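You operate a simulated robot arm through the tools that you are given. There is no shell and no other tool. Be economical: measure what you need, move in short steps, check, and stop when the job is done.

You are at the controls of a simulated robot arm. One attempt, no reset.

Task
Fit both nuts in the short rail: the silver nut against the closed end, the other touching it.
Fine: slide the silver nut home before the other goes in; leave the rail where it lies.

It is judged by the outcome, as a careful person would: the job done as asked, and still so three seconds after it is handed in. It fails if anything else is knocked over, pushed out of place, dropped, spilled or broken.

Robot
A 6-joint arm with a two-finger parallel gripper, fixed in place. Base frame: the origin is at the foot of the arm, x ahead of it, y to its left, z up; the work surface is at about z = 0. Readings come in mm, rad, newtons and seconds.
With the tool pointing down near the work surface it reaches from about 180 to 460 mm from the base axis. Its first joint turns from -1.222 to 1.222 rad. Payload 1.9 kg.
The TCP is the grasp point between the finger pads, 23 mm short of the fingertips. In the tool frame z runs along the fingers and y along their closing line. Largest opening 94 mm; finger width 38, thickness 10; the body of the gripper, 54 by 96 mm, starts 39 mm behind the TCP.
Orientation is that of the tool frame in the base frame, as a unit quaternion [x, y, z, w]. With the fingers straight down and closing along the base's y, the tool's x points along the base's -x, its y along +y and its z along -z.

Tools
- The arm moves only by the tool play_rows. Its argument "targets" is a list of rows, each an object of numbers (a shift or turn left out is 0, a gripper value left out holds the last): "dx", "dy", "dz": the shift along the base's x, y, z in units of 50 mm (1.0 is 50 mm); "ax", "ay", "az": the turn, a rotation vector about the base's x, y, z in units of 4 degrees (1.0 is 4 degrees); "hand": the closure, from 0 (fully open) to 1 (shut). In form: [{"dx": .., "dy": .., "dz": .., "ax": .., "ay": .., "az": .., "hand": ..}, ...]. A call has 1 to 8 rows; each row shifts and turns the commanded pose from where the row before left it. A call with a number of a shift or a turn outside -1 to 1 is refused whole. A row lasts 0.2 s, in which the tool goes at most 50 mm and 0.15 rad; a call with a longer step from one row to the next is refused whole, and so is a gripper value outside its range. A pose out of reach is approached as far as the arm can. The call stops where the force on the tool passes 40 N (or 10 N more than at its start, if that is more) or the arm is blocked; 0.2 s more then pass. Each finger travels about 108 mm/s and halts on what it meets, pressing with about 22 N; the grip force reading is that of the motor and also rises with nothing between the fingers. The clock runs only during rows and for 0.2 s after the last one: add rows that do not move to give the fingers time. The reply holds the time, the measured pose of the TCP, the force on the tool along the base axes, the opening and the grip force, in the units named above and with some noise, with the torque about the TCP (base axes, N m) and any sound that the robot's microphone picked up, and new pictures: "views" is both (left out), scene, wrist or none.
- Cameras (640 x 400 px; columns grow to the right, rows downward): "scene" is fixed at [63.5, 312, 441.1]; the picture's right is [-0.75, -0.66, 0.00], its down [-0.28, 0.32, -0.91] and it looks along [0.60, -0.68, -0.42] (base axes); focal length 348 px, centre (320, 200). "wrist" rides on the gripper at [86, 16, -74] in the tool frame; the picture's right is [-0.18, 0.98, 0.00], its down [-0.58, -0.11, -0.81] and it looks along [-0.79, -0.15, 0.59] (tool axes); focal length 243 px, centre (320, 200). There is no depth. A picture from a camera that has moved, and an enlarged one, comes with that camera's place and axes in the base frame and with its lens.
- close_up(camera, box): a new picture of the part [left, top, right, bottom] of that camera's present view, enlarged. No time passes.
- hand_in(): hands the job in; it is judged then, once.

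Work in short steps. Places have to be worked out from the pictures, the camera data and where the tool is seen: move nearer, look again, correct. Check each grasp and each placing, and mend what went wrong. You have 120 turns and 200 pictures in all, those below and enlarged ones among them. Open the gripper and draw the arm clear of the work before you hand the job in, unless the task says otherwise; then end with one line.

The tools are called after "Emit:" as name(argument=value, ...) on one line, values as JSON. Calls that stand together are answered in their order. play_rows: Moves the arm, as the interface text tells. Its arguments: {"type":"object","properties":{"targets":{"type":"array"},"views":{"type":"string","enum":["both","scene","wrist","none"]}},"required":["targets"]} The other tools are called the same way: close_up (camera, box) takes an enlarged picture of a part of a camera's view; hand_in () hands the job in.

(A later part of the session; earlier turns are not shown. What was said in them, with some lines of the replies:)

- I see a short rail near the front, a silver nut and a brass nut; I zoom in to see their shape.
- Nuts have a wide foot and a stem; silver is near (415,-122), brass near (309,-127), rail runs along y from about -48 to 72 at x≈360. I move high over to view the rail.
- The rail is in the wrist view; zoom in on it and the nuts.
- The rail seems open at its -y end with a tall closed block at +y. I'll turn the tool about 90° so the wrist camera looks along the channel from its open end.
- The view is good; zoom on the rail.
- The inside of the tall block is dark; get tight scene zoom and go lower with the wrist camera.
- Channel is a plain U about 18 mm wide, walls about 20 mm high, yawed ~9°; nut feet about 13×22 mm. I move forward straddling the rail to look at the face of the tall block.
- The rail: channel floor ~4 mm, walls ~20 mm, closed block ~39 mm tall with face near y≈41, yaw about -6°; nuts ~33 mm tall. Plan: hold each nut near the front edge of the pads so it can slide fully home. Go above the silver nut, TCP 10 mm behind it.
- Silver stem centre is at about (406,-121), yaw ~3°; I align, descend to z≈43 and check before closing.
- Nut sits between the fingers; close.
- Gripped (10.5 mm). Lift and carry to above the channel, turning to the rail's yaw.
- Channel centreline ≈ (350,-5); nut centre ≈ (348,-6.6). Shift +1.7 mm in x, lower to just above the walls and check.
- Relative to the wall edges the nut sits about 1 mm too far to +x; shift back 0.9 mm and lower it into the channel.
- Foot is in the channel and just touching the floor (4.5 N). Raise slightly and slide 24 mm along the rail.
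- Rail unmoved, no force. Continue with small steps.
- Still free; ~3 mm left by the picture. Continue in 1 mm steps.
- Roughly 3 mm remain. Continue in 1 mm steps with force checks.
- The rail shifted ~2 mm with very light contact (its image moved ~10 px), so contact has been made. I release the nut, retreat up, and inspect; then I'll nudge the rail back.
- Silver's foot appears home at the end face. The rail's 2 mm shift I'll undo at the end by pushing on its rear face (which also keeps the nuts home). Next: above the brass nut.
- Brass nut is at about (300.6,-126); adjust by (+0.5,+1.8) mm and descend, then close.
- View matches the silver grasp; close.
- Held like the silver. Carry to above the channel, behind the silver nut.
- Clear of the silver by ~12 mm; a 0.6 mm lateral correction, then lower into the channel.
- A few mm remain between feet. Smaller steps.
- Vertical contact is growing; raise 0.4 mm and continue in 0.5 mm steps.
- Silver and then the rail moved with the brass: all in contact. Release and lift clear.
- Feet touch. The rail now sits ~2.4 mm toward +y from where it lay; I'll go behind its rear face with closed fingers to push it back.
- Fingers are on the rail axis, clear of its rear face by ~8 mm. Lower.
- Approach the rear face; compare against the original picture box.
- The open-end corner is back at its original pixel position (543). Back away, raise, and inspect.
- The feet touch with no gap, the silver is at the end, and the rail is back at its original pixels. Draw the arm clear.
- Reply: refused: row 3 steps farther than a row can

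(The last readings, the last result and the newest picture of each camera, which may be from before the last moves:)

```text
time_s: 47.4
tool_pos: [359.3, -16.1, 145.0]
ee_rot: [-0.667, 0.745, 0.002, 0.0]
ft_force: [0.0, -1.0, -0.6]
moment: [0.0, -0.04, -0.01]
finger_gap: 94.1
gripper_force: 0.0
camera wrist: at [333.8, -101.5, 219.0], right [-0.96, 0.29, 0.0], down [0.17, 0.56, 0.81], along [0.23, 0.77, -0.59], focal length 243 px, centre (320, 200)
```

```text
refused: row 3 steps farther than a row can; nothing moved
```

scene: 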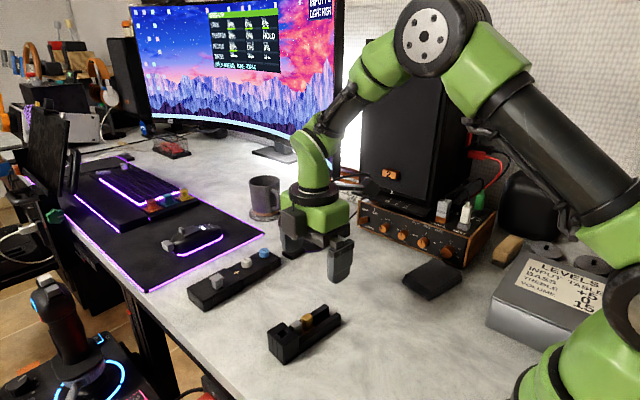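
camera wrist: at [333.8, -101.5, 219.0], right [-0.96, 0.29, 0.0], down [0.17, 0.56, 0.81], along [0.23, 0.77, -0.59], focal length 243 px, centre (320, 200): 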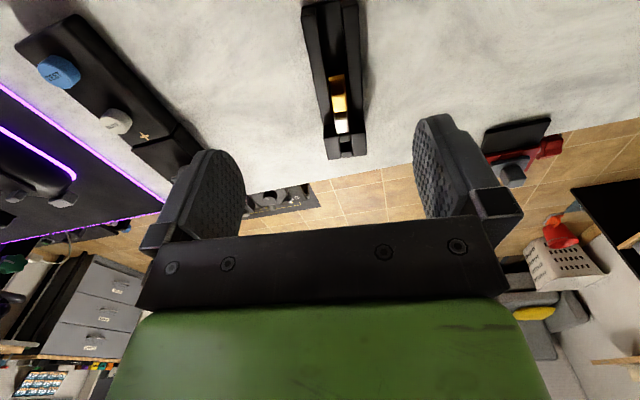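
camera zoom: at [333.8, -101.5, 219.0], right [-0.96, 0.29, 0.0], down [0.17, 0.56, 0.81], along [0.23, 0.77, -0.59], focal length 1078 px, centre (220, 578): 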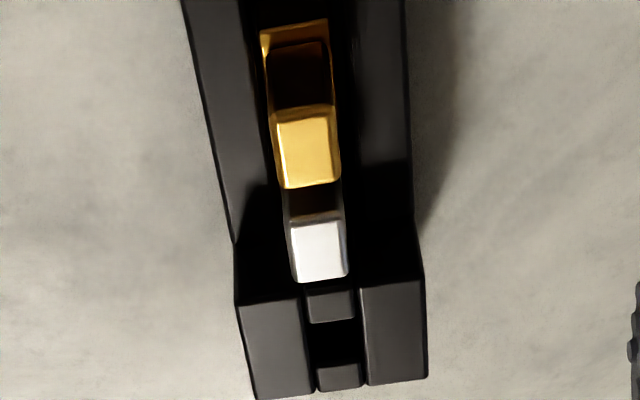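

The combined step was too long; I split it into shorter ones.

Emit:
play_rows(targets=[{"dz": 0.8}, {"dz": 0.8, "dx": -0.4}, {"dx": -0.6, "dy": -0.6}, {"dy": -0.8}, {}], views="scene")

```text
time_s: 48.6
tool_pos: [310.0, -86.2, 224.7]
ee_rot: [-0.668, 0.744, 0.002, 0.0]
ft_force: [0.5, 0.6, 0.0]
moment: [0.01, 0.0, -0.01]
finger_gap: 93.9
gripper_force: 0.1
```

scene: 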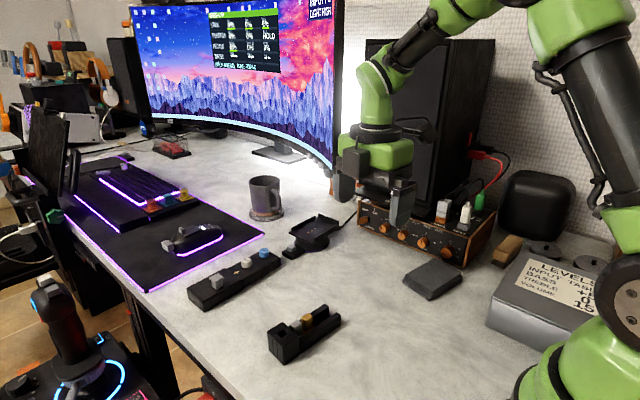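

All clear and nothing else is disturbed; handing in.

Emit:
hand_in()

```text
The job is handed in.
```

Both nuts are in the short rail: the silver went in first and sits against the closed end, with the brass touching it. The rail slid about 2.5 mm while I pushed, so I nudged it back to where it lay, to within what the pictures show.
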